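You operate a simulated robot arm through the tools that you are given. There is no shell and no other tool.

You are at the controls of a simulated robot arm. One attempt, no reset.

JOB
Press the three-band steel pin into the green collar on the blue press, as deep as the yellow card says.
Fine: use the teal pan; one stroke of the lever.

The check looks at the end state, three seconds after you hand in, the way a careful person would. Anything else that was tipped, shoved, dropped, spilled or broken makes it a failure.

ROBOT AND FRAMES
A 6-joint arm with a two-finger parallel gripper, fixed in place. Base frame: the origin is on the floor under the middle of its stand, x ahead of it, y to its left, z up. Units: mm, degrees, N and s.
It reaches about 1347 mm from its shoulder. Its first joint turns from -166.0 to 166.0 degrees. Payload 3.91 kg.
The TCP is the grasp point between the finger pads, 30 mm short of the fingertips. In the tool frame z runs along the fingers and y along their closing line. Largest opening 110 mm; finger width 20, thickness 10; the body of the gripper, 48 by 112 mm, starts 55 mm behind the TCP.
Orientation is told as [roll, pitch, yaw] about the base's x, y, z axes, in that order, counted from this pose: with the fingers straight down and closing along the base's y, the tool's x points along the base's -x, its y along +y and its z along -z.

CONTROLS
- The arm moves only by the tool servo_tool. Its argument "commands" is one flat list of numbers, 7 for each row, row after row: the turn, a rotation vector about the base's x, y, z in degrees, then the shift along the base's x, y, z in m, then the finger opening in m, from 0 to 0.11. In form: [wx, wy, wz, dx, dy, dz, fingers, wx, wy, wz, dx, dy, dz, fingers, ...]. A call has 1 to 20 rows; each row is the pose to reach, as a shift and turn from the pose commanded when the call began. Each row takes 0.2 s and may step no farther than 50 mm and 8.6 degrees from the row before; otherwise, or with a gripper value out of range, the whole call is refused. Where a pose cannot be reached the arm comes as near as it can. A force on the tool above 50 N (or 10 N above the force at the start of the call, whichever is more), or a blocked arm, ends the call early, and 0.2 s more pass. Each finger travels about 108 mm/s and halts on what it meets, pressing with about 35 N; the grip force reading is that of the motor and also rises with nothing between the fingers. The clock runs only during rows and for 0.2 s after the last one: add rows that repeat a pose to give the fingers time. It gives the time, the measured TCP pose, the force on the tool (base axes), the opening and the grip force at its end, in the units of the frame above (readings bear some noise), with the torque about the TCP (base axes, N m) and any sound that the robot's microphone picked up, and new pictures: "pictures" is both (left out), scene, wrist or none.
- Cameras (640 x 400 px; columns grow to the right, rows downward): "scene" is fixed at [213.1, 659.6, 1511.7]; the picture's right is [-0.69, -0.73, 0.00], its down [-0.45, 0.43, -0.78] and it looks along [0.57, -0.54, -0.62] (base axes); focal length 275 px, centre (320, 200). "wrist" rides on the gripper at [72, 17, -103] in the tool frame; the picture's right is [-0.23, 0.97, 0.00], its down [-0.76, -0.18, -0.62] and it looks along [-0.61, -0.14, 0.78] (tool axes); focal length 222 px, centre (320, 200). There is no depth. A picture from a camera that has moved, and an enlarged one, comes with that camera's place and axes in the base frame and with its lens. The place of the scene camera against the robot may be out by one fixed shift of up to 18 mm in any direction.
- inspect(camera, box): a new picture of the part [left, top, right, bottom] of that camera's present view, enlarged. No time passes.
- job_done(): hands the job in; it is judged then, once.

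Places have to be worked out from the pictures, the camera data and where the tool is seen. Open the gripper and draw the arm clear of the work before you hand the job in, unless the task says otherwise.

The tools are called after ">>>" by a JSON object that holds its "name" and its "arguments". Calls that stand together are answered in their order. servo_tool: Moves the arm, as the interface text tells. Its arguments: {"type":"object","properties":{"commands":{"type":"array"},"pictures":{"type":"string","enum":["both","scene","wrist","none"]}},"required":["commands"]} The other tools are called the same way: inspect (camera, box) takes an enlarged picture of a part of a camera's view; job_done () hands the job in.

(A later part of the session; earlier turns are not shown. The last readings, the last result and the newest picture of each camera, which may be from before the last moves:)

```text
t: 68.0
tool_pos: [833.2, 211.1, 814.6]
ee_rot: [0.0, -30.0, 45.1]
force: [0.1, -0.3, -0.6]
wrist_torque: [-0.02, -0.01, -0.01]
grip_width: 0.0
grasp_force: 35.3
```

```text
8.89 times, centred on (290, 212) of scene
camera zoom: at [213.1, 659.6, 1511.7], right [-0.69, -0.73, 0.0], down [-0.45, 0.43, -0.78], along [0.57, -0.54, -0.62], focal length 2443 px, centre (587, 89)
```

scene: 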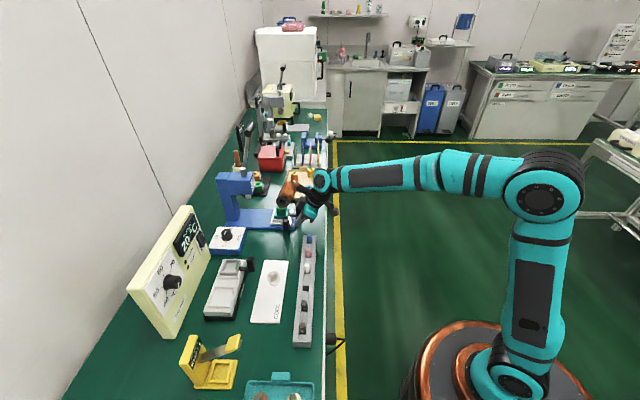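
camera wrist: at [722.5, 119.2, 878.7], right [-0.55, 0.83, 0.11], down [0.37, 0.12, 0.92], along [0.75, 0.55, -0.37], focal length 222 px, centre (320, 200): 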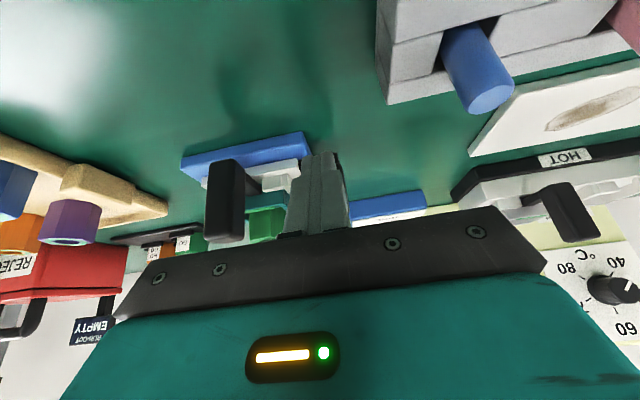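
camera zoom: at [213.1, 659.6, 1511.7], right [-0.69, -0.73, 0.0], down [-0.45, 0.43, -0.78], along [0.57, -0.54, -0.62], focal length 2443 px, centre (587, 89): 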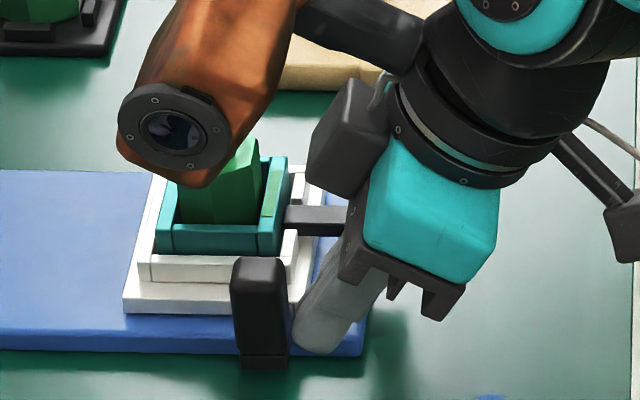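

The carriage is sliding (moved ~10 mm) with negligible force. I check that the collar and pin are still upright.

>>> {"name": "inspect", "arguments": {"camera": "scene", "box": [270, 195, 302, 222]}}

>>> {"name": "servo_tool", "arguments": {"commands": [0, 0, 0, 0, 0, 0, 0.0], "pictures": "both"}}

>>> {"name": "inspect", "arguments": {"camera": "wrist", "box": [200, 100, 400, 240]}}

```text
14.81 times, centred on (286, 208) of scene
camera zoom: at [213.1, 659.6, 1511.7], right [-0.69, -0.73, 0.0], down [-0.45, 0.43, -0.78], along [0.57, -0.54, -0.62], focal length 4072 px, centre (824, 74)
```

zoom: 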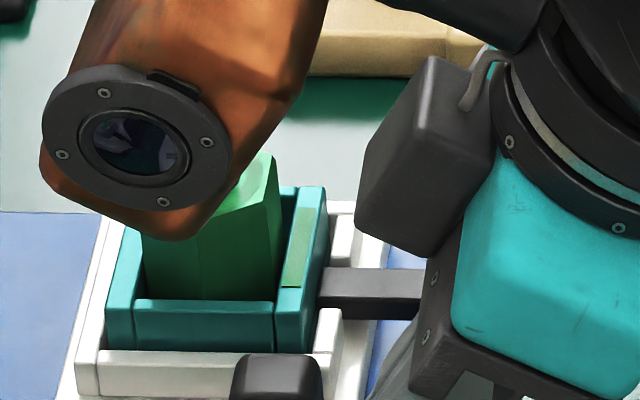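

```text
t: 68.4
tool_pos: [833.8, 212.0, 814.8]
ee_rot: [0.0, -30.0, 45.0]
force: [-0.7, 0.6, -0.4]
wrist_torque: [0.01, 0.01, -0.01]
grip_width: 0.0
grasp_force: 34.9
camera wrist: at [740.2, 142.1, 867.8], right [-0.55, 0.83, 0.11], down [0.37, 0.12, 0.92], along [0.75, 0.55, -0.37], focal length 222 px, centre (320, 200)
```

scene: 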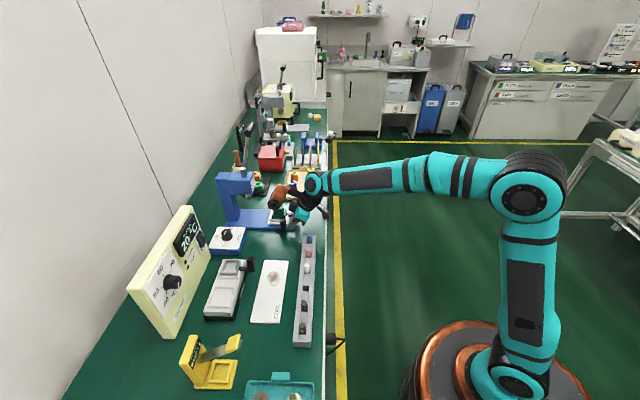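
wrist: 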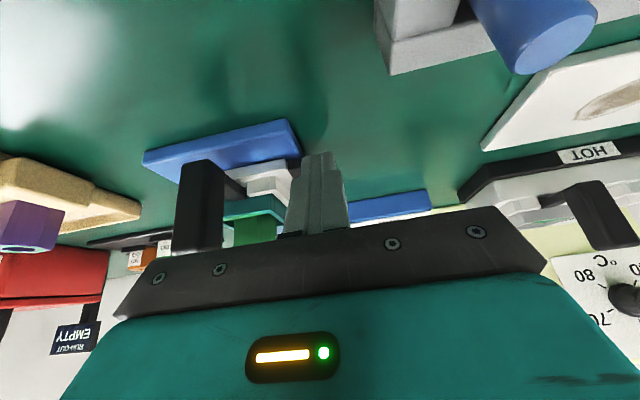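

```text
2.86 times, centred on (300, 170) of wrist
camera zoom: at [740.2, 142.1, 867.8], right [-0.55, 0.83, 0.11], down [0.37, 0.12, 0.92], along [0.75, 0.55, -0.37], focal length 635 px, centre (377, 286)
```

zoom: 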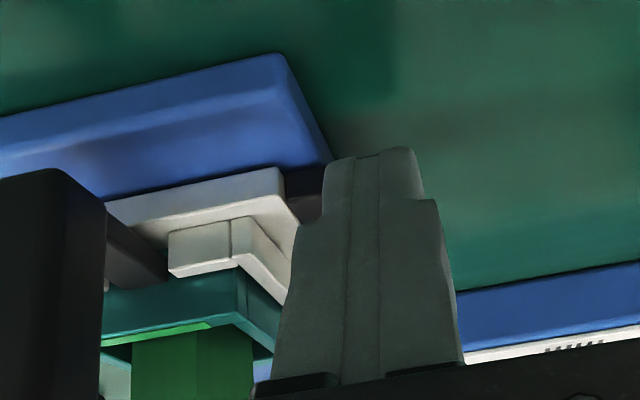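

Collar and pin remain upright. I continue pushing the carriage 100 mm along +v at 5 mm per step.

>>> {"name": "servo_tool", "arguments": {"commands": [0, 0, 0, 0.0021, 0.0021, 0, 0.0, 0, 0, 0, 0.005, 0.005, 0, 0.0, 0, 0, 0, 0.0085, 0.0085, 0, 0.0, 0, 0, 0, 0.0121, 0.0121, 0, 0.0, 0, 0, 0, 0.0156, 0.0156, 0, 0.0, 0, 0, 0, 0.0192, 0.0192, 0, 0.0, 0, 0, 0, 0.0228, 0.0228, 0, 0.0, 0, 0, 0, 0.0264, 0.0264, 0, 0.0, 0, 0, 0, 0.03, 0.03, 0, 0.0, 0, 0, 0, 0.0336, 0.0336, 0, 0.0, 0, 0, 0, 0.0372, 0.0372, 0, 0.0, 0, 0, 0, 0.0408, 0.0408, 0, 0.0, 0, 0, 0, 0.0444, 0.0444, 0, 0.0, 0, 0, 0, 0.048, 0.048, 0, 0.0, 0, 0, 0, 0.0516, 0.0516, 0, 0.0, 0, 0, 0, 0.0552, 0.0552, 0, 0.0, 0, 0, 0, 0.0588, 0.0588, 0, 0.0, 0, 0, 0, 0.0624, 0.0624, 0, 0.0, 0, 0, 0, 0.066, 0.066, 0, 0.0, 0, 0, 0, 0.0695, 0.0695, 0, 0.0], "pictures": "both"}}

>>> {"name": "inspect", "arguments": {"camera": "scene", "box": [210, 160, 310, 240]}}

>>> {"name": "inspect", "arguments": {"camera": "wrist", "box": [200, 80, 420, 240]}}

```text
t: 72.6
tool_pos: [902.4, 281.6, 813.8]
ee_rot: [0.0, -30.0, 45.1]
force: [0.2, -0.1, 0.2]
wrist_torque: [-0.02, -0.02, 0.01]
grip_width: 0.1
grasp_force: 35.1
camera wrist: at [809.5, 211.4, 867.8], right [-0.55, 0.83, 0.11], down [0.37, 0.12, 0.92], along [0.75, 0.55, -0.37], focal length 222 px, centre (320, 200)
```

scene: 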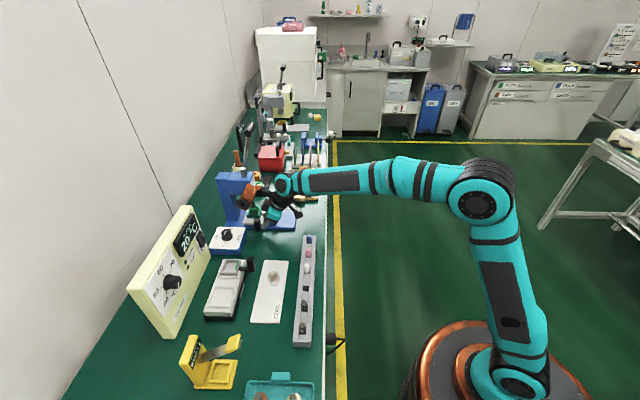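
wrist: 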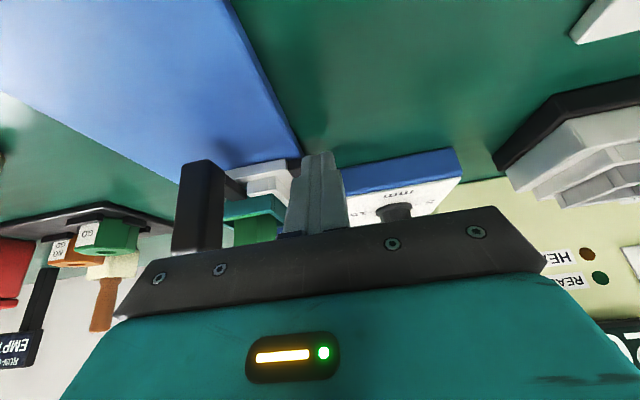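

```text
5.00 times, centred on (260, 200) of scene
camera zoom: at [213.1, 659.6, 1511.7], right [-0.69, -0.73, 0.0], down [-0.45, 0.43, -0.78], along [0.57, -0.54, -0.62], focal length 1374 px, centre (620, 200)
```

zoom: 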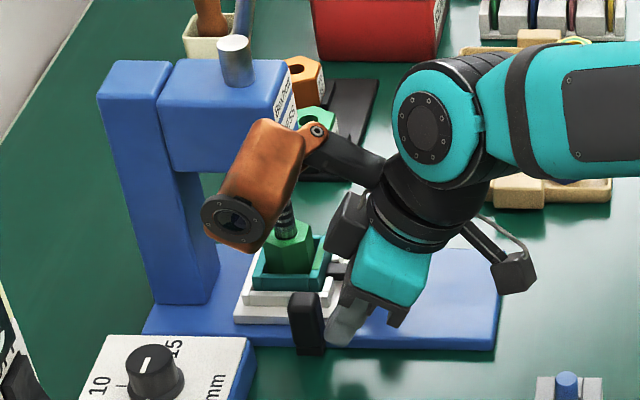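

```text
2.50 times, centred on (310, 160) of wrist
camera zoom: at [809.5, 211.4, 867.8], right [-0.55, 0.83, 0.11], down [0.37, 0.12, 0.92], along [0.75, 0.55, -0.37], focal length 555 px, centre (345, 300)
```

zoom: 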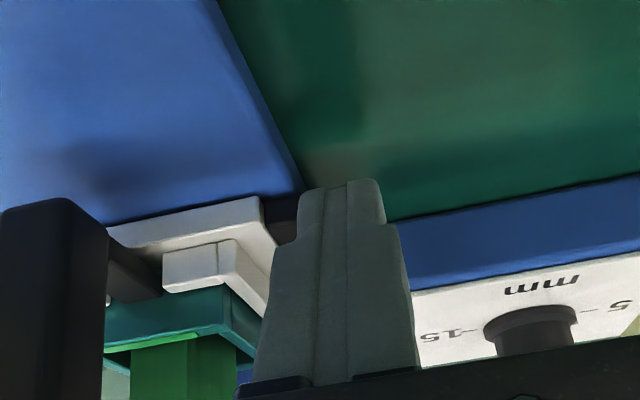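

The pan is now ~17 mm short of the ram axis. I advance in 2 mm steps, watching for the end stop.

>>> {"name": "servo_tool", "arguments": {"commands": [0, 0, 0, 0.0014, 0.0014, 0, 0.0, 0, 0, 0, 0.0028, 0.0028, 0, 0.0, 0, 0, 0, 0.0042, 0.0042, 0, 0.0, 0, 0, 0, 0.0057, 0.0057, 0, 0.0, 0, 0, 0, 0.0071, 0.0071, 0, 0.0, 0, 0, 0, 0.0085, 0.0085, 0, 0.0], "pictures": "scene"}}

>>> {"name": "inspect", "arguments": {"camera": "scene", "box": [220, 170, 300, 235]}}

```text
t: 74.0
tool_pos: [911.4, 289.1, 815.3]
ee_rot: [-0.1, -30.0, 45.1]
force: [0.6, -0.8, -0.6]
wrist_torque: [-0.03, -0.01, 0.03]
grip_width: 0.0
grasp_force: 34.9
```

scene: 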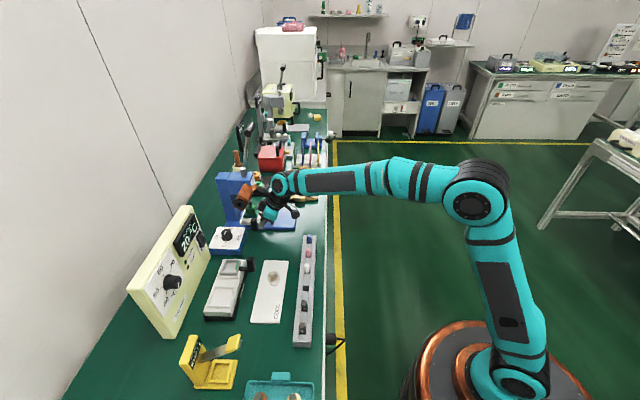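

```text
6.15 times, centred on (260, 202) of scene
camera zoom: at [213.1, 659.6, 1511.7], right [-0.69, -0.73, 0.0], down [-0.45, 0.43, -0.78], along [0.57, -0.54, -0.62], focal length 1691 px, centre (689, 185)
```

zoom: 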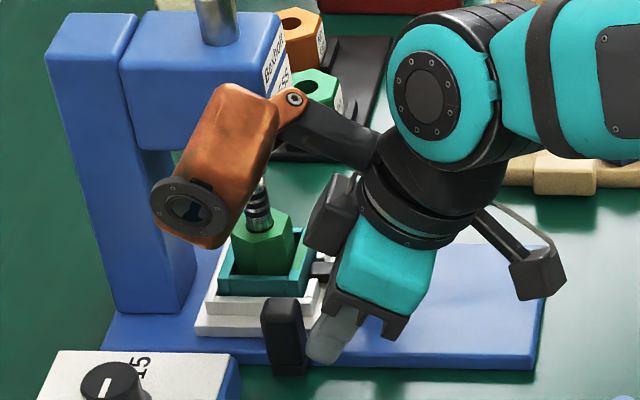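

>>> {"name": "servo_tool", "arguments": {"commands": [0, 0, 0, 0.001, 0.001, 0, 0.0, 0, 0, 0, 0.002, 0.002, 0, 0.0, 0, 0, 0, 0.003, 0.003, 0, 0.0, 0, 0, 0, 0.003, 0.003, 0, 0.0], "pictures": "none"}}

```text
t: 74.8
tool_pos: [911.7, 290.1, 815.5]
ee_rot: [0.1, -29.8, 45.1]
force: [-34.0, -26.8, 8.2]
wrist_torque: [-0.59, 0.38, 0.17]
grip_width: 0.2
grasp_force: 34.8
stopped in row 3: the force on the tool passed its limit at 58 N (the readings are from after the stop); the commanded pose is now the measured one
```

The end stop was reached (58 N reaction), so the pan is fully under the ram. I back off along -v and lift a bit to view the result.

>>> {"name": "servo_tool", "arguments": {"commands": [0, 0, 0, -0.005, -0.005, 0, 0.0, 0, 0, 0, -0.025, -0.025, 0, 0.0, 0, 0, 0, -0.055, -0.055, 0, 0.0, 0, 0, 0, -0.085, -0.085, 0.005, 0.0, 0, 0, 0, -0.115, -0.115, 0.03, 0.0, 0, 0, 0, -0.14, -0.14, 0.06, 0.0, 0, 0, 0, -0.165, -0.165, 0.09, 0.0], "pictures": "both"}}

>>> {"name": "inspect", "arguments": {"camera": "scene", "box": [215, 165, 305, 240]}}

>>> {"name": "inspect", "arguments": {"camera": "wrist", "box": [200, 100, 420, 240]}}

```text
t: 76.4
tool_pos: [750.4, 126.3, 902.7]
ee_rot: [0.1, -29.8, 45.1]
force: [0.9, 1.3, -0.2]
wrist_torque: [0.01, 0.03, 0.02]
grip_width: 0.0
grasp_force: 34.4
camera wrist: at [656.4, 56.6, 956.6], right [-0.55, 0.83, 0.11], down [0.38, 0.12, 0.92], along [0.74, 0.55, -0.38], focal length 222 px, centre (320, 200)
```

scene: 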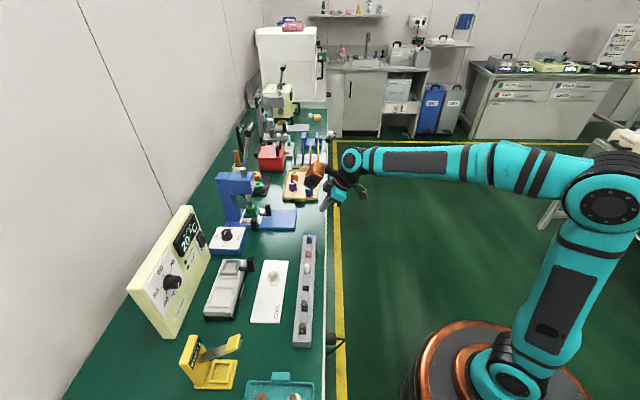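
wrist: 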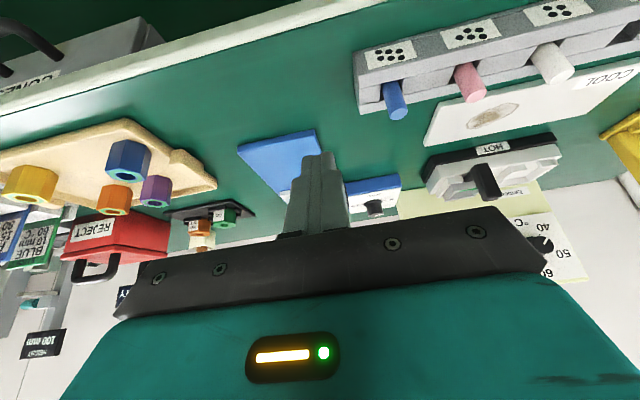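

```text
5.33 times, centred on (260, 202) of scene
camera zoom: at [213.1, 659.6, 1511.7], right [-0.69, -0.73, 0.0], down [-0.45, 0.43, -0.78], along [0.57, -0.54, -0.62], focal length 1466 px, centre (640, 187)
```

zoom: 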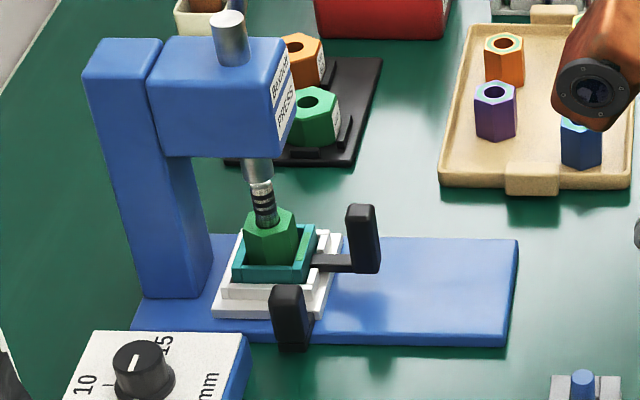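

```text
2.86 times, centred on (310, 170) of wrist
camera zoom: at [656.4, 56.6, 956.6], right [-0.55, 0.83, 0.11], down [0.38, 0.12, 0.92], along [0.74, 0.55, -0.38], focal length 635 px, centre (349, 286)
```

zoom: 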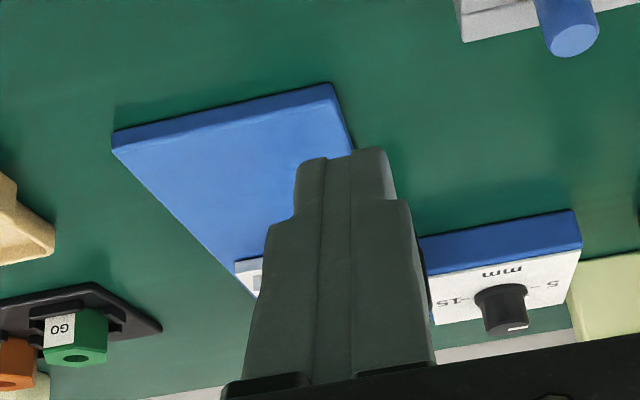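

The carriage sits under the ram. I zoom in to check the pin's alignment with the ram.

>>> {"name": "inspect", "arguments": {"camera": "scene", "box": [252, 182, 284, 222]}}

>>> {"name": "inspect", "arguments": {"camera": "scene", "box": [220, 110, 300, 190]}}

```text
10.00 times, centred on (268, 202) of scene
camera zoom: at [213.1, 659.6, 1511.7], right [-0.69, -0.73, 0.0], down [-0.45, 0.43, -0.78], along [0.57, -0.54, -0.62], focal length 2748 px, centre (840, 180)
```

zoom: 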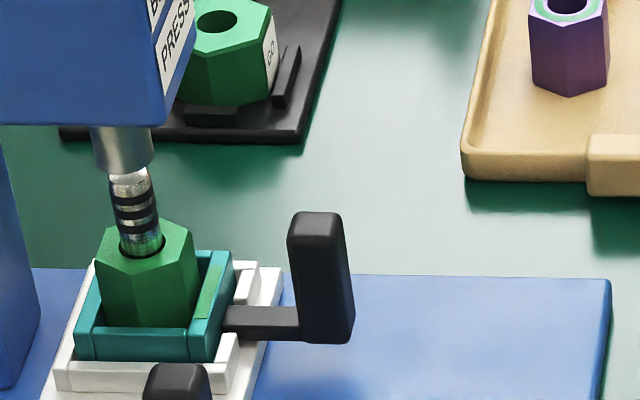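

```text
5.00 times, centred on (260, 150) of scene
camera zoom: at [213.1, 659.6, 1511.7], right [-0.69, -0.73, 0.0], down [-0.45, 0.43, -0.78], along [0.57, -0.54, -0.62], focal length 1374 px, centre (620, 450)
```

zoom: 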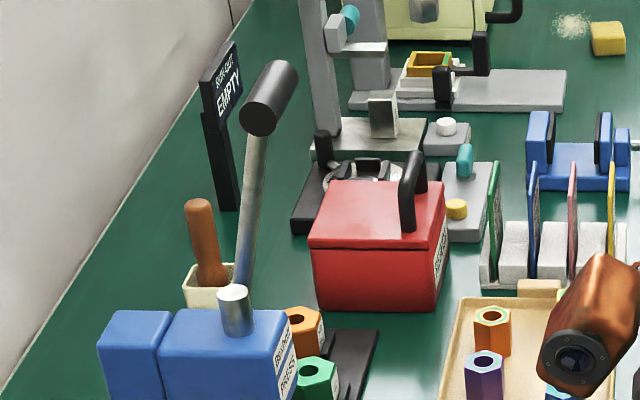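

Pin is upright and directly under the ram. Now I need a good look at the lever's handle bar (est. u 553–619, v≈888, z≈1110), so I move the camera up on the robot side with the fingers open.

>>> {"name": "servo_tool", "arguments": {"commands": [0, 0, 0, 0.0, 0.0, 0.045, 0.02, 0, 0, 0, 0.01, -0.002, 0.09, 0.04, 0, 0, 0, 0.025, -0.006, 0.135, 0.06, 0, 0, 0, 0.04, -0.01, 0.18, 0.08, 0, 0, 0, 0.06, -0.016, 0.22, 0.1, 0, 0, 0, 0.08, -0.022, 0.26, 0.11, 0, 0, 0, 0.103, -0.028, 0.297, 0.11, 0, 0, 0, 0.1266, -0.035, 0.333, 0.11], "pictures": "both"}}

>>> {"name": "inspect", "arguments": {"camera": "wrist", "box": [230, 80, 430, 230]}}

```text
t: 78.2
tool_pos: [873.9, 90.4, 1236.6]
ee_rot: [-0.2, -29.8, 45.2]
force: [0.6, 0.5, 0.7]
wrist_torque: [0.01, 0.0, -0.02]
grip_width: 110.0
grasp_force: 0.1
camera wrist: at [780.7, 21.4, 1290.0], right [-0.55, 0.83, 0.11], down [0.37, 0.12, 0.92], along [0.75, 0.55, -0.38], focal length 222 px, centre (320, 200)
```

scene: 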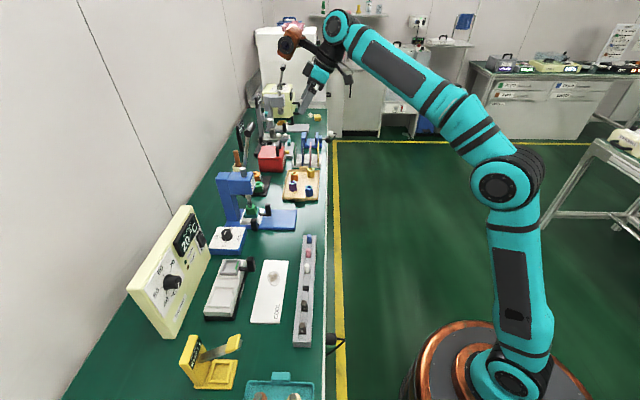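
wrist: 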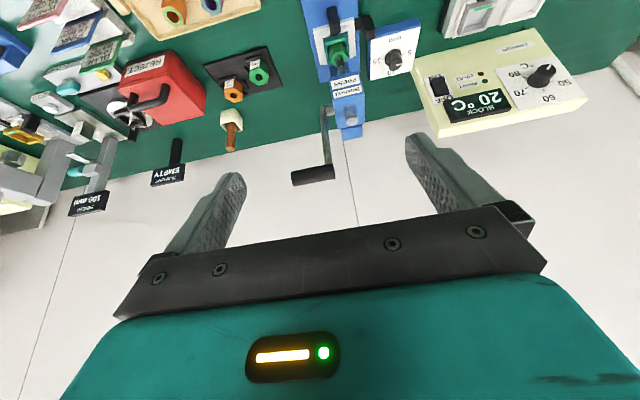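

```text
2.67 times, centred on (330, 155) of wrist
camera zoom: at [780.7, 21.4, 1290.0], right [-0.55, 0.83, 0.11], down [0.37, 0.12, 0.92], along [0.75, 0.55, -0.38], focal length 592 px, centre (293, 320)
```

zoom: 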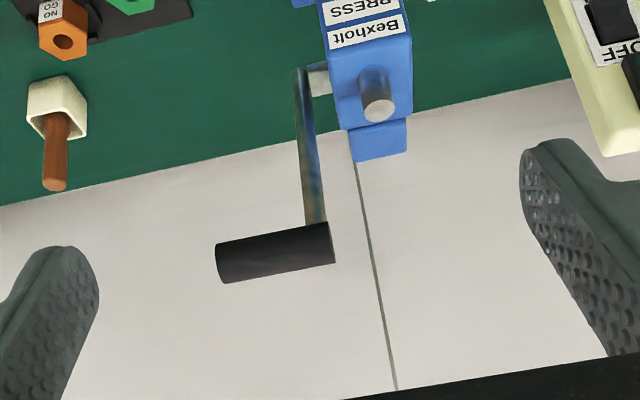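

The lever is an L: rod at u≈563 and handle bar from u≈556 to 629 at v≈888, z≈1112.5 (≈26 mm diameter), pivot near v≈914, z≈955. I first untilt the gripper and move to u≈592, v≈690, z≈1130.

>>> {"name": "servo_tool", "arguments": {"commands": [-5.3, 5.3, 0, 0.008, -0.005, -0.027, 0.11, -10.6, 10.6, 0, 0.016, -0.01, -0.054, 0.11, -15.9, 15.9, 0, 0.024, -0.015, -0.081, 0.1, -21.1, 21.1, 0, 0.0327, -0.0211, -0.107, 0.08, -21.1, 21.1, 0, 0.0327, -0.0211, -0.107, 0.07], "pictures": "none"}}

```text
t: 79.4
tool_pos: [907.7, 69.9, 1127.3]
ee_rot: [0.1, 0.1, 45.2]
force: [1.1, -0.9, -0.4]
wrist_torque: [0.02, -0.02, 0.01]
grip_width: 70.0
grasp_force: 0.1
```

Upright at (908, 70, 1127). Now I yaw -90° to -45° so the fingers will close in the v–z plane around the handle bar.

>>> {"name": "servo_tool", "arguments": {"commands": [0, 0, -8.2, 0, 0, 0, 0.07, 0, 0, -16.4, 0, 0, 0, 0.07, 0, 0, -24.6, 0, 0, 0, 0.07, 0, 0, -32.8, 0, 0, 0, 0.07, 0, 0, -41, 0, 0, 0, 0.07, 0, 0, -49.2, 0, 0, 0, 0.07, 0, 0, -57.4, 0, 0, 0, 0.07, 0, 0, -65.6, 0, 0, 0, 0.07, 0, 0, -73.8, 0, 0, 0, 0.07, 0, 0, -82, 0, 0, 0, 0.07, 0, 0, -90.2, 0, 0, 0, 0.07], "pictures": "none"}}

```text
t: 81.8
tool_pos: [908.2, 70.8, 1129.5]
ee_rot: [0.1, -0.1, -45.3]
force: [-0.2, -0.2, -0.5]
wrist_torque: [-0.02, -0.01, 0.0]
grip_width: 70.1
grasp_force: 0.0
```

Now I tilt 35° forward and move to a pre-grasp about 107 mm short of the handle along the finger direction, then look.

>>> {"name": "servo_tool", "arguments": {"commands": [4.1, -4.1, 0, 0.012, 0.012, 0.02, 0.07, 8.25, -8.25, 0, 0.028, 0.028, 0.04, 0.07, 12.4, -12.4, 0, 0.045, 0.045, 0.055, 0.07, 16.5, -16.5, 0, 0.062, 0.062, 0.065, 0.07, 20.6, -20.6, 0, 0.079, 0.079, 0.07, 0.07, 24.75, -24.75, 0, 0.0948, 0.0948, 0.0705, 0.07, 24.75, -24.75, 0, 0.0948, 0.0948, 0.0705, 0.07], "pictures": "both"}}

>>> {"name": "inspect", "arguments": {"camera": "wrist", "box": [230, 60, 430, 220]}}

>>> {"name": "inspect", "arguments": {"camera": "scene", "box": [210, 60, 330, 190]}}

```text
t: 83.4
tool_pos: [1002.4, 165.5, 1200.9]
ee_rot: [35.1, 0.1, -45.1]
force: [-0.1, 0.0, 0.4]
wrist_torque: [-0.01, 0.04, 0.04]
grip_width: 70.1
grasp_force: 0.1
camera wrist: at [917.9, 183.4, 1295.2], right [0.72, 0.4, 0.56], down [0.18, -0.9, 0.41], along [0.66, -0.19, -0.72], focal length 222 px, centre (320, 200)
```

scene: 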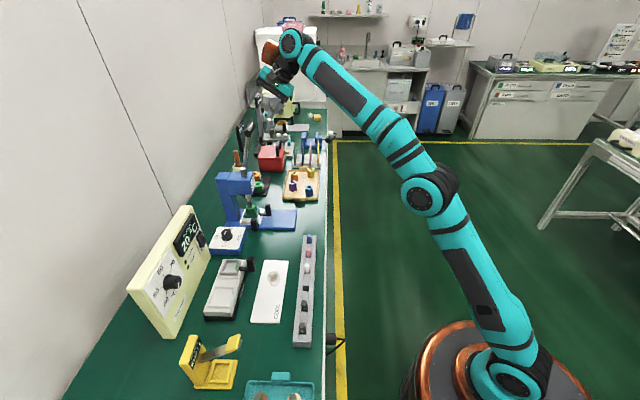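
wrist: 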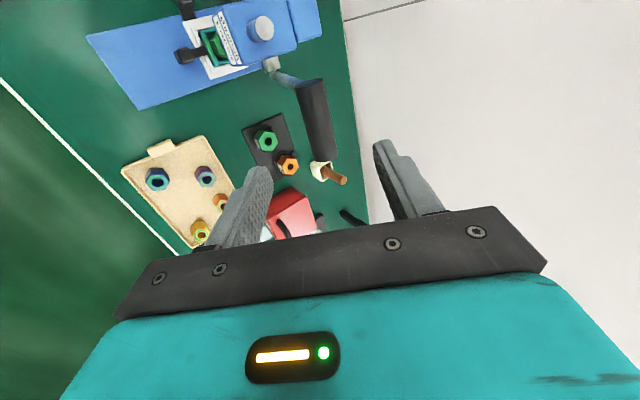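

```text
2.50 times, centred on (330, 140) of wrist
camera zoom: at [917.9, 183.4, 1295.2], right [0.72, 0.4, 0.56], down [0.18, -0.9, 0.41], along [0.66, -0.19, -0.72], focal length 555 px, centre (295, 350)
```

zoom: 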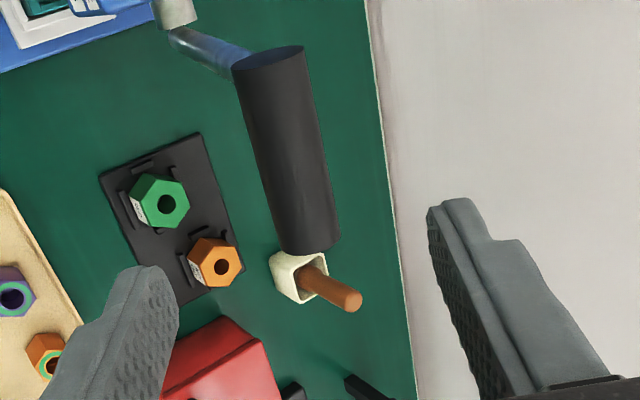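

```text
3.08 times, centred on (270, 125) of scene
camera zoom: at [213.1, 659.6, 1511.7], right [-0.69, -0.73, 0.0], down [-0.45, 0.43, -0.78], along [0.57, -0.54, -0.62], focal length 846 px, centre (474, 431)
```

zoom: 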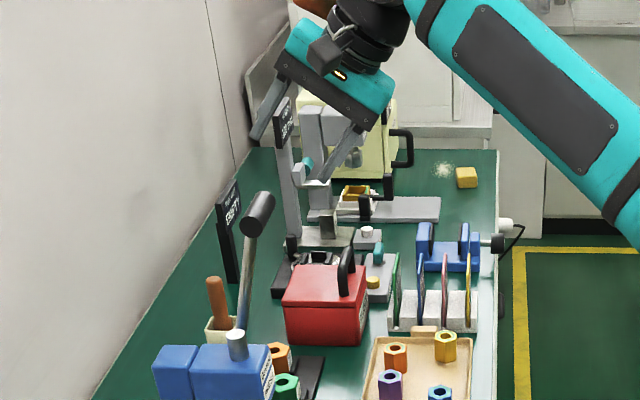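

The handle lies right on the finger axis, ~107 mm ahead. I advance 101 mm along the fingers so they straddle it, then narrow the opening to 36 mm (caging, not clamping).

>>> {"name": "servo_tool", "arguments": {"commands": [0, 0, 0, 0.0101, 0.0101, -0.0208, 0.07, 0, 0, 0, 0.0202, 0.0202, -0.0417, 0.07, 0, 0, 0, 0.0303, 0.0303, -0.0625, 0.07, 0, 0, 0, 0.0403, 0.0403, -0.0833, 0.07, 0, 0, 0, 0.0403, 0.0403, -0.0833, 0.05, 0, 0, 0, 0.0403, 0.0403, -0.0833, 0.036, 0, 0, 0, 0.0403, 0.0403, -0.0833, 0.036], "pictures": "both"}}

>>> {"name": "inspect", "arguments": {"camera": "wrist", "box": [230, 60, 430, 240]}}

>>> {"name": "inspect", "arguments": {"camera": "scene", "box": [210, 60, 330, 190]}}

```text
t: 85.0
tool_pos: [1041.4, 205.9, 1117.2]
ee_rot: [35.1, 0.1, -45.1]
force: [0.9, 0.5, -0.2]
wrist_torque: [0.0, -0.03, -0.01]
grip_width: 36.0
grasp_force: 0.1
camera wrist: at [957.3, 224.7, 1210.3], right [0.72, 0.4, 0.56], down [0.18, -0.9, 0.41], along [0.66, -0.19, -0.72], focal length 222 px, centre (320, 200)
```

scene: 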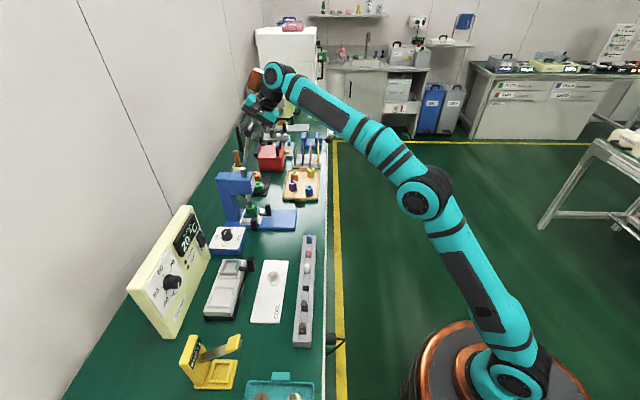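
wrist: 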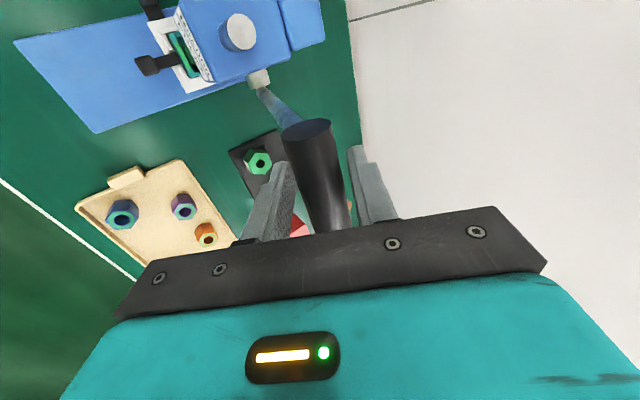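

```text
2.22 times, centred on (330, 150) of wrist
camera zoom: at [957.3, 224.7, 1210.3], right [0.72, 0.4, 0.56], down [0.18, -0.9, 0.41], along [0.66, -0.19, -0.72], focal length 494 px, centre (298, 311)
```

zoom: 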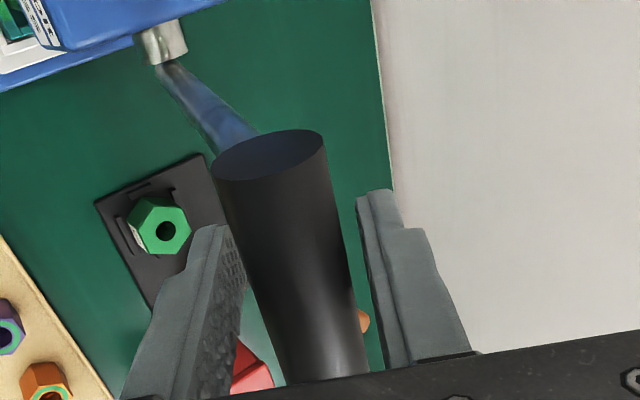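

```text
3.08 times, centred on (270, 125) of scene
camera zoom: at [213.1, 659.6, 1511.7], right [-0.69, -0.73, 0.0], down [-0.45, 0.43, -0.78], along [0.57, -0.54, -0.62], focal length 846 px, centre (474, 431)
```

zoom: 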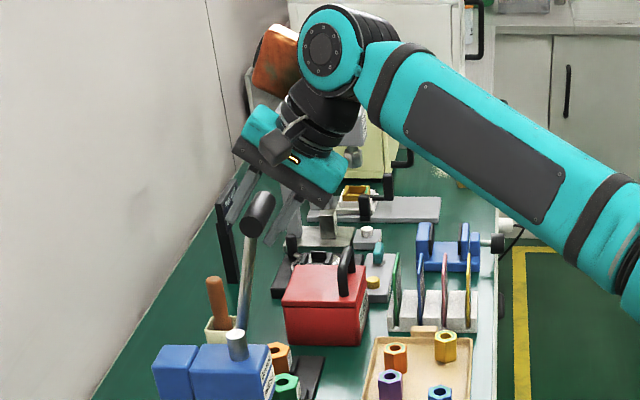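

The bar is caged between the fingers. I start the stroke: pull along the arc (towards the robot and down) for the first ~15° and check force and ram.

>>> {"name": "servo_tool", "arguments": {"commands": [1.27, -1.27, 0, -0.0059, -0.0059, -0.0018, 0.036, 2.55, -2.55, 0, -0.01174, -0.01174, -0.004, 0.036, 3.82, -3.82, 0, -0.01754, -0.01754, -0.0066, 0.036, 5.09, -5.09, 0, -0.0232, -0.0232, -0.00975, 0.036, 6.36, -6.36, 0, -0.0287, -0.0287, -0.0132, 0.036], "pictures": "both"}}

>>> {"name": "inspect", "arguments": {"camera": "scene", "box": [210, 90, 310, 230]}}

>>> {"name": "inspect", "arguments": {"camera": "wrist", "box": [200, 20, 420, 240]}}

```text
t: 86.2
tool_pos: [1013.4, 177.0, 1104.2]
ee_rot: [44.1, 0.0, -44.9]
force: [0.8, -0.2, 1.6]
wrist_torque: [0.01, -0.02, -0.03]
grip_width: 36.8
grasp_force: 0.7
camera wrist: at [920.2, 185.6, 1189.5], right [0.66, 0.33, 0.68], down [0.14, -0.94, 0.32], along [0.74, -0.12, -0.66], focal length 222 px, centre (320, 200)
```

scene: 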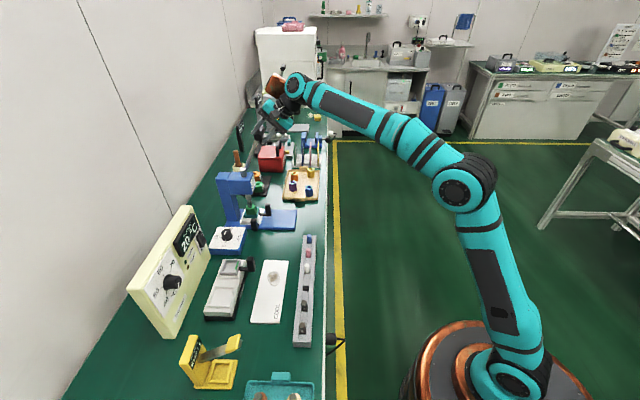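
wrist: 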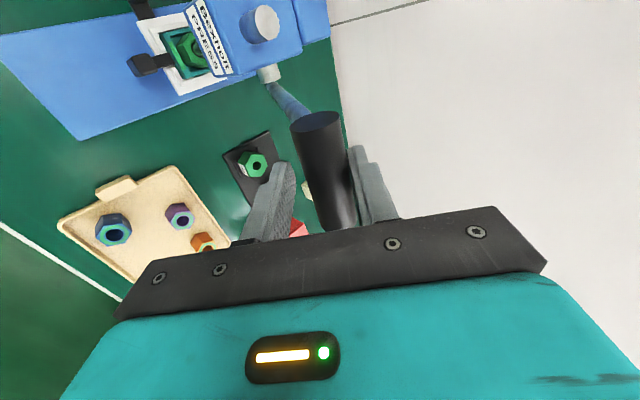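

```text
2.86 times, centred on (260, 160) of scene
camera zoom: at [213.1, 659.6, 1511.7], right [-0.69, -0.73, 0.0], down [-0.45, 0.43, -0.78], along [0.57, -0.54, -0.62], focal length 785 px, centre (491, 314)
```

zoom: 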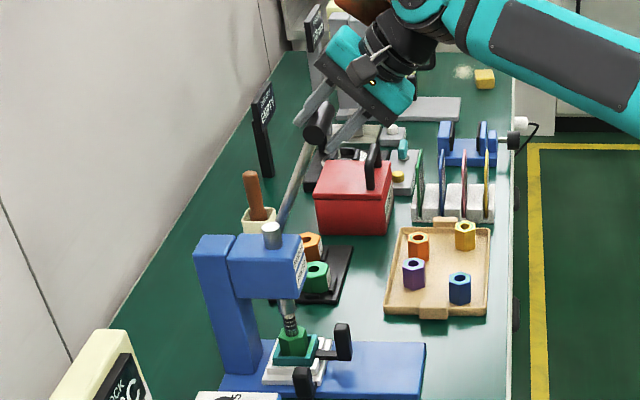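

```text
1.82 times, centred on (310, 130) of wrist
camera zoom: at [920.2, 185.6, 1189.5], right [0.66, 0.33, 0.68], down [0.14, -0.94, 0.32], along [0.74, -0.12, -0.66], focal length 404 px, centre (338, 327)
```

zoom: 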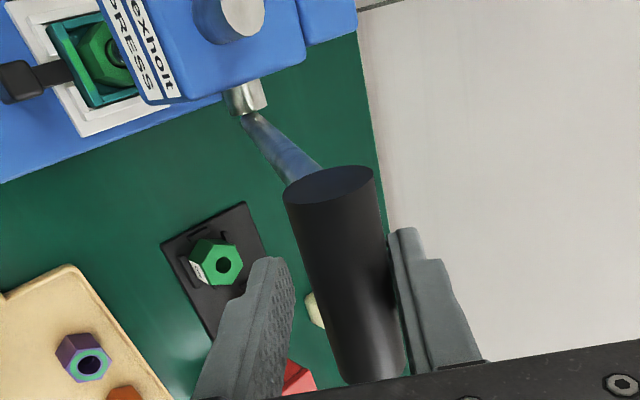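

The lever follows the far finger with little force. I continue the same stroke to about 45° lean.

>>> {"name": "servo_tool", "arguments": {"commands": [1.7, -1.7, 0, -0.00721, -0.00721, -0.0052, 0.036, 3.39, -3.39, 0, -0.01407, -0.01407, -0.0112, 0.036, 5.09, -5.09, 0, -0.02072, -0.02072, -0.0178, 0.036, 6.79, -6.79, 0, -0.02694, -0.02694, -0.0251, 0.036, 8.49, -8.49, 0, -0.03281, -0.03281, -0.0329, 0.036], "pictures": "both"}}

>>> {"name": "inspect", "arguments": {"camera": "scene", "box": [210, 90, 310, 230]}}

>>> {"name": "inspect", "arguments": {"camera": "scene", "box": [252, 182, 284, 222]}}

>>> {"name": "inspect", "arguments": {"camera": "wrist", "box": [200, 20, 420, 240]}}

```text
t: 87.4
tool_pos: [981.8, 144.4, 1070.6]
ee_rot: [56.2, 0.0, -45.2]
force: [2.0, 2.2, 4.8]
wrist_torque: [0.02, -0.07, -0.04]
grip_width: 39.2
grasp_force: 3.7
camera wrist: at [875.6, 141.3, 1143.1], right [0.54, 0.22, 0.81], down [0.1, -0.97, 0.2], along [0.83, -0.03, -0.55], focal length 222 px, centre (320, 200)
```

scene: 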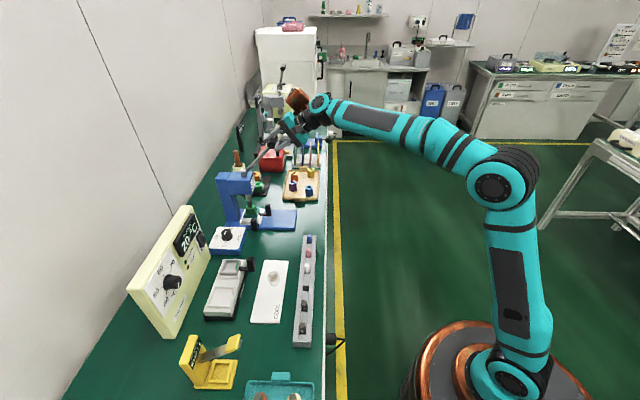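
wrist: 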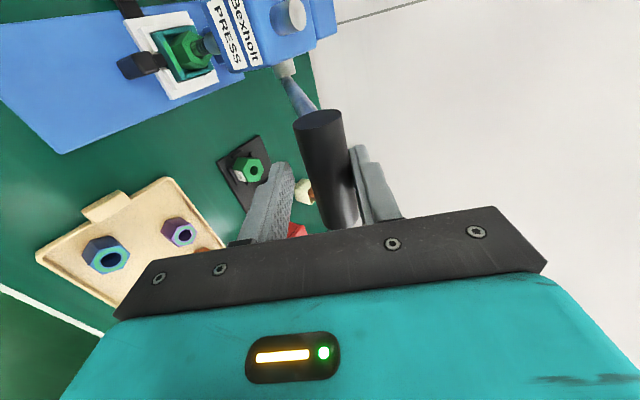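

```text
2.86 times, centred on (260, 160) of scene
camera zoom: at [213.1, 659.6, 1511.7], right [-0.69, -0.73, 0.0], down [-0.45, 0.43, -0.78], along [0.57, -0.54, -0.62], focal length 785 px, centre (491, 314)
```

zoom: 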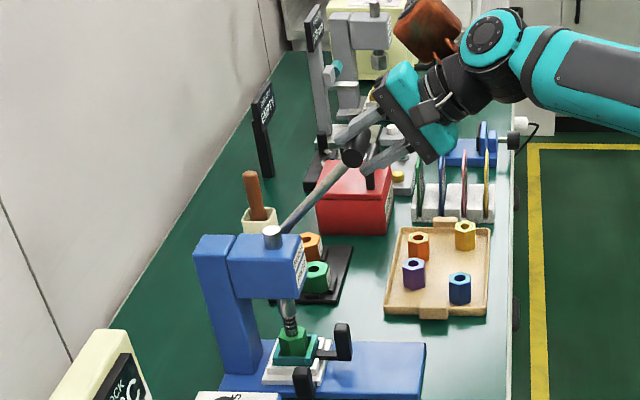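

```text
10.00 times, centred on (268, 202) of scene
camera zoom: at [213.1, 659.6, 1511.7], right [-0.69, -0.73, 0.0], down [-0.45, 0.43, -0.78], along [0.57, -0.54, -0.62], focal length 2748 px, centre (840, 180)
```

zoom: 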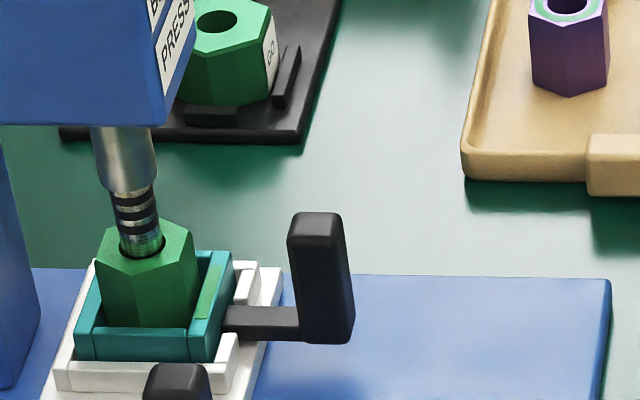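

```text
1.82 times, centred on (310, 130) of wrist
camera zoom: at [875.6, 141.3, 1143.1], right [0.54, 0.22, 0.81], down [0.1, -0.97, 0.2], along [0.83, -0.03, -0.55], focal length 404 px, centre (338, 327)
```

zoom: 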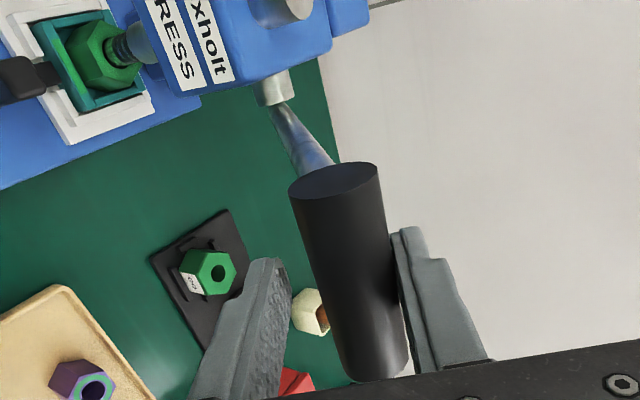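

The ram has just reached the pin's top; the far finger is yielding slightly (39 mm). I clamp the handle firmly so the push stays stiff, then read the force.

>>> {"name": "servo_tool", "arguments": {"commands": [0, 0, 0, 0, 0, 0, 0.02, 0, 0, 0, 0, 0, 0, 0.005, 0, 0, 0, 0, 0, 0, 0.005], "pictures": "wrist"}}

>>> {"name": "inspect", "arguments": {"camera": "wrist", "box": [200, 20, 420, 240]}}

```text
t: 88.2
tool_pos: [981.5, 144.0, 1072.2]
ee_rot: [56.2, 0.0, -45.1]
force: [2.8, 1.4, 16.4]
wrist_torque: [0.09, -0.49, -0.26]
grip_width: 25.3
grasp_force: 45.2
camera wrist: at [875.3, 141.0, 1143.7], right [0.54, 0.22, 0.81], down [0.1, -0.97, 0.2], along [0.83, -0.03, -0.55], focal length 222 px, centre (320, 200)
```

wrist: 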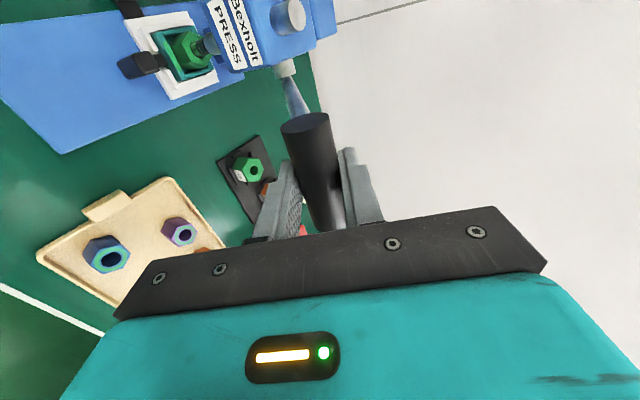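

```text
1.82 times, centred on (310, 130) of wrist
camera zoom: at [875.3, 141.0, 1143.7], right [0.54, 0.22, 0.81], down [0.1, -0.97, 0.2], along [0.83, -0.03, -0.55], focal length 404 px, centre (338, 327)
```

zoom: 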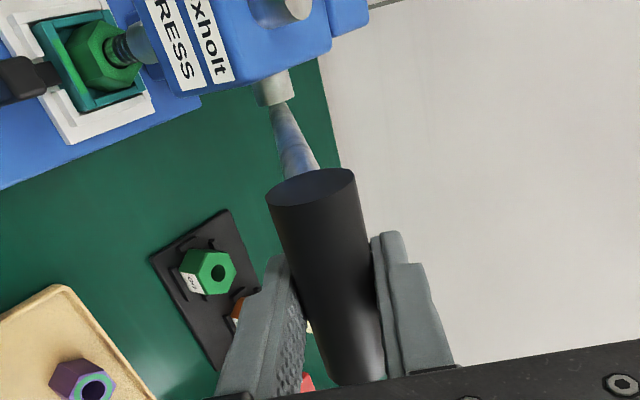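

The bar is now firmly held (25 mm) and the fingers share the load (16 N). I continue the stroke as a rigid rotation about the pivot, 9° more.

>>> {"name": "servo_tool", "arguments": {"commands": [2.12, -2.12, 0, -0.00417, -0.00417, -0.0063, 0.005, 4.24, -4.24, 0, -0.0082, -0.0082, -0.0129, 0.005, 6.36, -6.36, 0, -0.01195, -0.01195, -0.0199, 0.005], "pictures": "none"}}

>>> {"name": "inspect", "arguments": {"camera": "scene", "box": [252, 182, 284, 222]}}

```text
t: 89.0
tool_pos: [969.6, 130.8, 1051.0]
ee_rot: [65.1, 0.1, -45.0]
force: [4.9, -0.7, 13.1]
wrist_torque: [0.21, 0.37, 0.76]
grip_width: 25.5
grasp_force: 45.2
```

```text
10.00 times, centred on (268, 202) of scene
camera zoom: at [213.1, 659.6, 1511.7], right [-0.69, -0.73, 0.0], down [-0.45, 0.43, -0.78], along [0.57, -0.54, -0.62], focal length 2748 px, centre (840, 180)
```

zoom: 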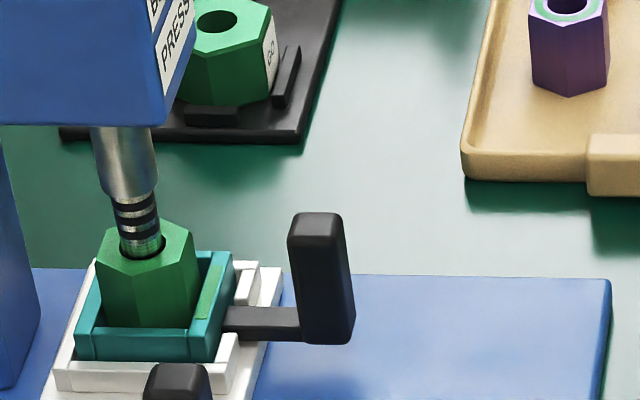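

Ram is descending onto the pin with modest force (13 N). I continue the same stroke another 9°.

>>> {"name": "servo_tool", "arguments": {"commands": [2.12, -2.12, 0, -0.00346, -0.00346, -0.0072, 0.005, 4.24, -4.24, 0, -0.00665, -0.00665, -0.0146, 0.005, 6.36, -6.36, 0, -0.00955, -0.00955, -0.0223, 0.005], "pictures": "none"}}

>>> {"name": "inspect", "arguments": {"camera": "scene", "box": [252, 182, 284, 222]}}

```text
t: 89.8
tool_pos: [960.5, 123.6, 1030.4]
ee_rot: [74.1, 0.2, -45.0]
force: [21.9, 3.2, 19.0]
wrist_torque: [-0.07, -0.13, -0.08]
grip_width: 25.2
grasp_force: 44.6
```

```text
10.00 times, centred on (268, 202) of scene
camera zoom: at [213.1, 659.6, 1511.7], right [-0.69, -0.73, 0.0], down [-0.45, 0.43, -0.78], along [0.57, -0.54, -0.62], focal length 2748 px, centre (840, 180)
```

zoom: 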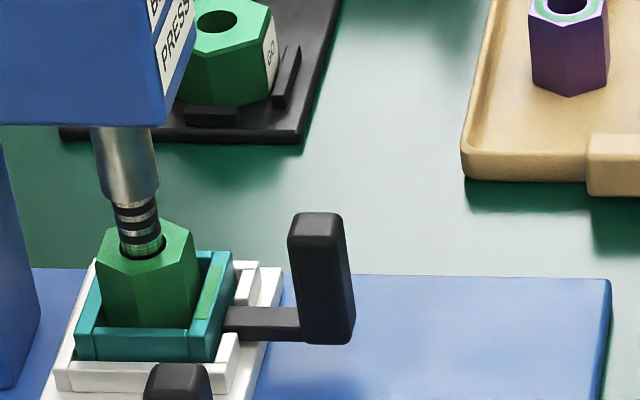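

Ram presses further; the total is ~29 N. I continue the stroke another 9°, trimming the arc radius slightly.

>>> {"name": "servo_tool", "arguments": {"commands": [2.12, -2.12, 0, -0.0024, -0.0024, -0.0081, 0.005, 4.24, -4.24, 0, -0.0046, -0.0046, -0.0162, 0.005, 6.36, -6.36, 0, -0.00658, -0.00658, -0.0244, 0.005], "pictures": "none"}}

>>> {"name": "inspect", "arguments": {"camera": "scene", "box": [252, 182, 284, 222]}}

```text
t: 90.1
tool_pos: [960.0, 125.4, 1031.0]
ee_rot: [75.4, 0.1, -45.0]
force: [17.1, 4.0, 6.9]
wrist_torque: [0.28, -0.13, -0.02]
grip_width: 25.0
grasp_force: 44.9
stopped in row 1: the force on the tool passed its limit at 57 N (the readings are from after the stop); the commanded pose is now the measured one
```

```text
10.00 times, centred on (268, 202) of scene
camera zoom: at [213.1, 659.6, 1511.7], right [-0.69, -0.73, 0.0], down [-0.45, 0.43, -0.78], along [0.57, -0.54, -0.62], focal length 2748 px, centre (840, 180)
```

zoom: 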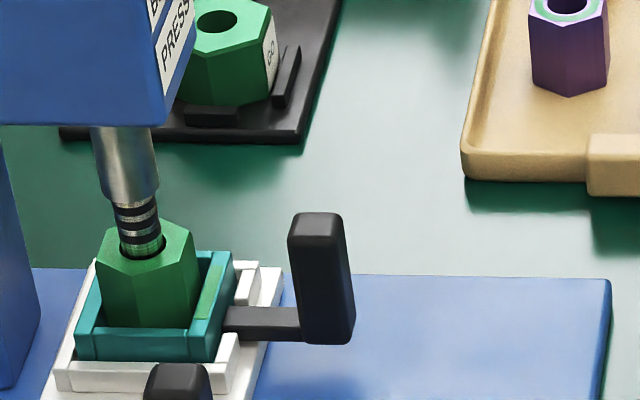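

A firm resistance (57 N) stopped the move – possibly the depth stop. I zoom in on the pin and lever to judge how far it has been pressed.

>>> {"name": "inspect", "arguments": {"camera": "scene", "box": [258, 194, 278, 212]}}

>>> {"name": "servo_tool", "arguments": {"commands": [0, 0, 0, 0, 0, 0, 0.005], "pictures": "both"}}

>>> {"name": "inspect", "arguments": {"camera": "wrist", "box": [160, 0, 420, 240]}}

>>> {"name": "inspect", "arguments": {"camera": "scene", "box": [210, 100, 310, 230]}}

```text
16.00 times, centred on (268, 203) of scene
camera zoom: at [213.1, 659.6, 1511.7], right [-0.69, -0.73, 0.0], down [-0.45, 0.43, -0.78], along [0.57, -0.54, -0.62], focal length 4398 px, centre (1152, 152)
```

zoom: 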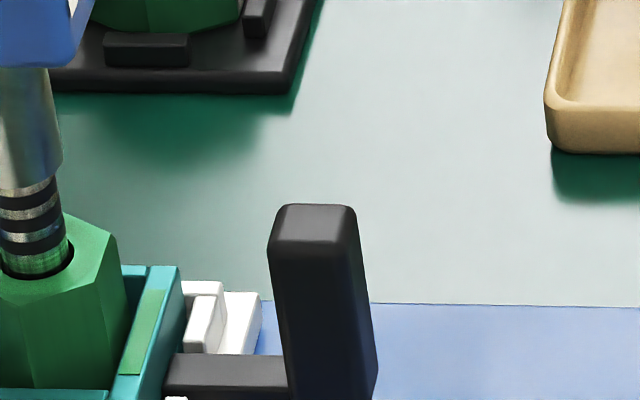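

```text
t: 90.5
tool_pos: [959.9, 123.4, 1030.7]
ee_rot: [75.3, 0.0, -45.0]
force: [22.9, 7.2, 12.3]
wrist_torque: [0.12, -0.21, -0.5]
grip_width: 25.5
grasp_force: 45.0
camera wrist: at [840.1, 106.4, 1072.9], right [0.33, 0.01, 0.94], down [0.08, -1.0, -0.01], along [0.94, 0.08, -0.33], focal length 222 px, centre (320, 200)
```

scene: 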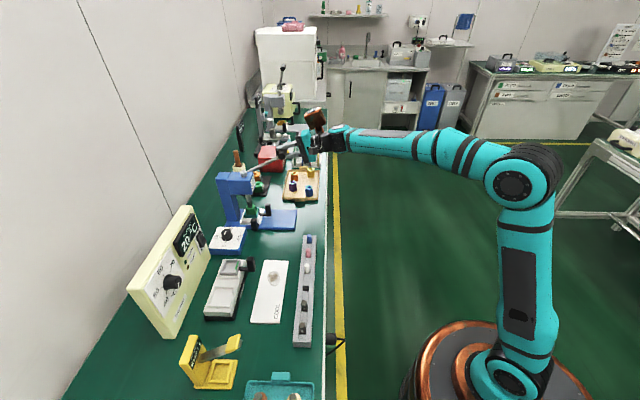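
wrist: 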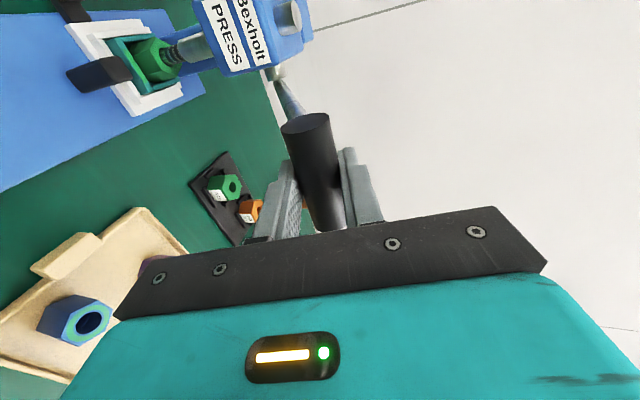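

```text
1.67 times, centred on (290, 120) of wrist
camera zoom: at [840.1, 106.4, 1072.9], right [0.33, 0.01, 0.94], down [0.08, -1.0, -0.01], along [0.94, 0.08, -0.33], focal length 370 px, centre (370, 333)
```

zoom: 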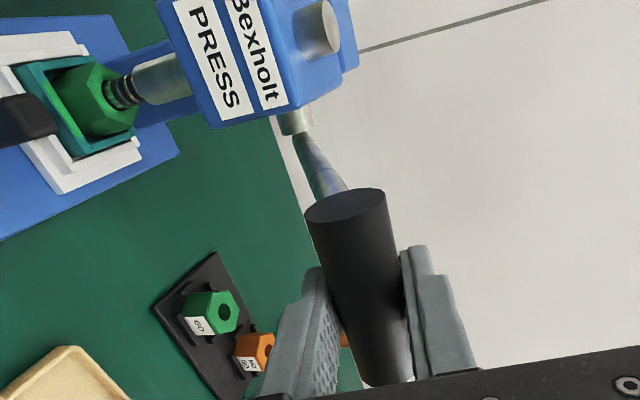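

```text
3.08 times, centred on (260, 165) of scene
camera zoom: at [213.1, 659.6, 1511.7], right [-0.69, -0.73, 0.0], down [-0.45, 0.43, -0.78], along [0.57, -0.54, -0.62], focal length 846 px, centre (505, 308)
```

zoom: 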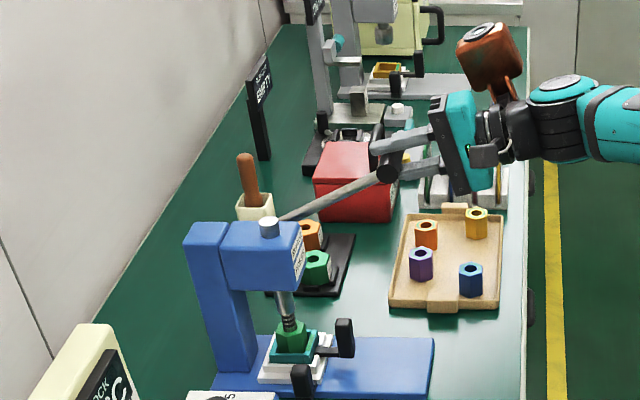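

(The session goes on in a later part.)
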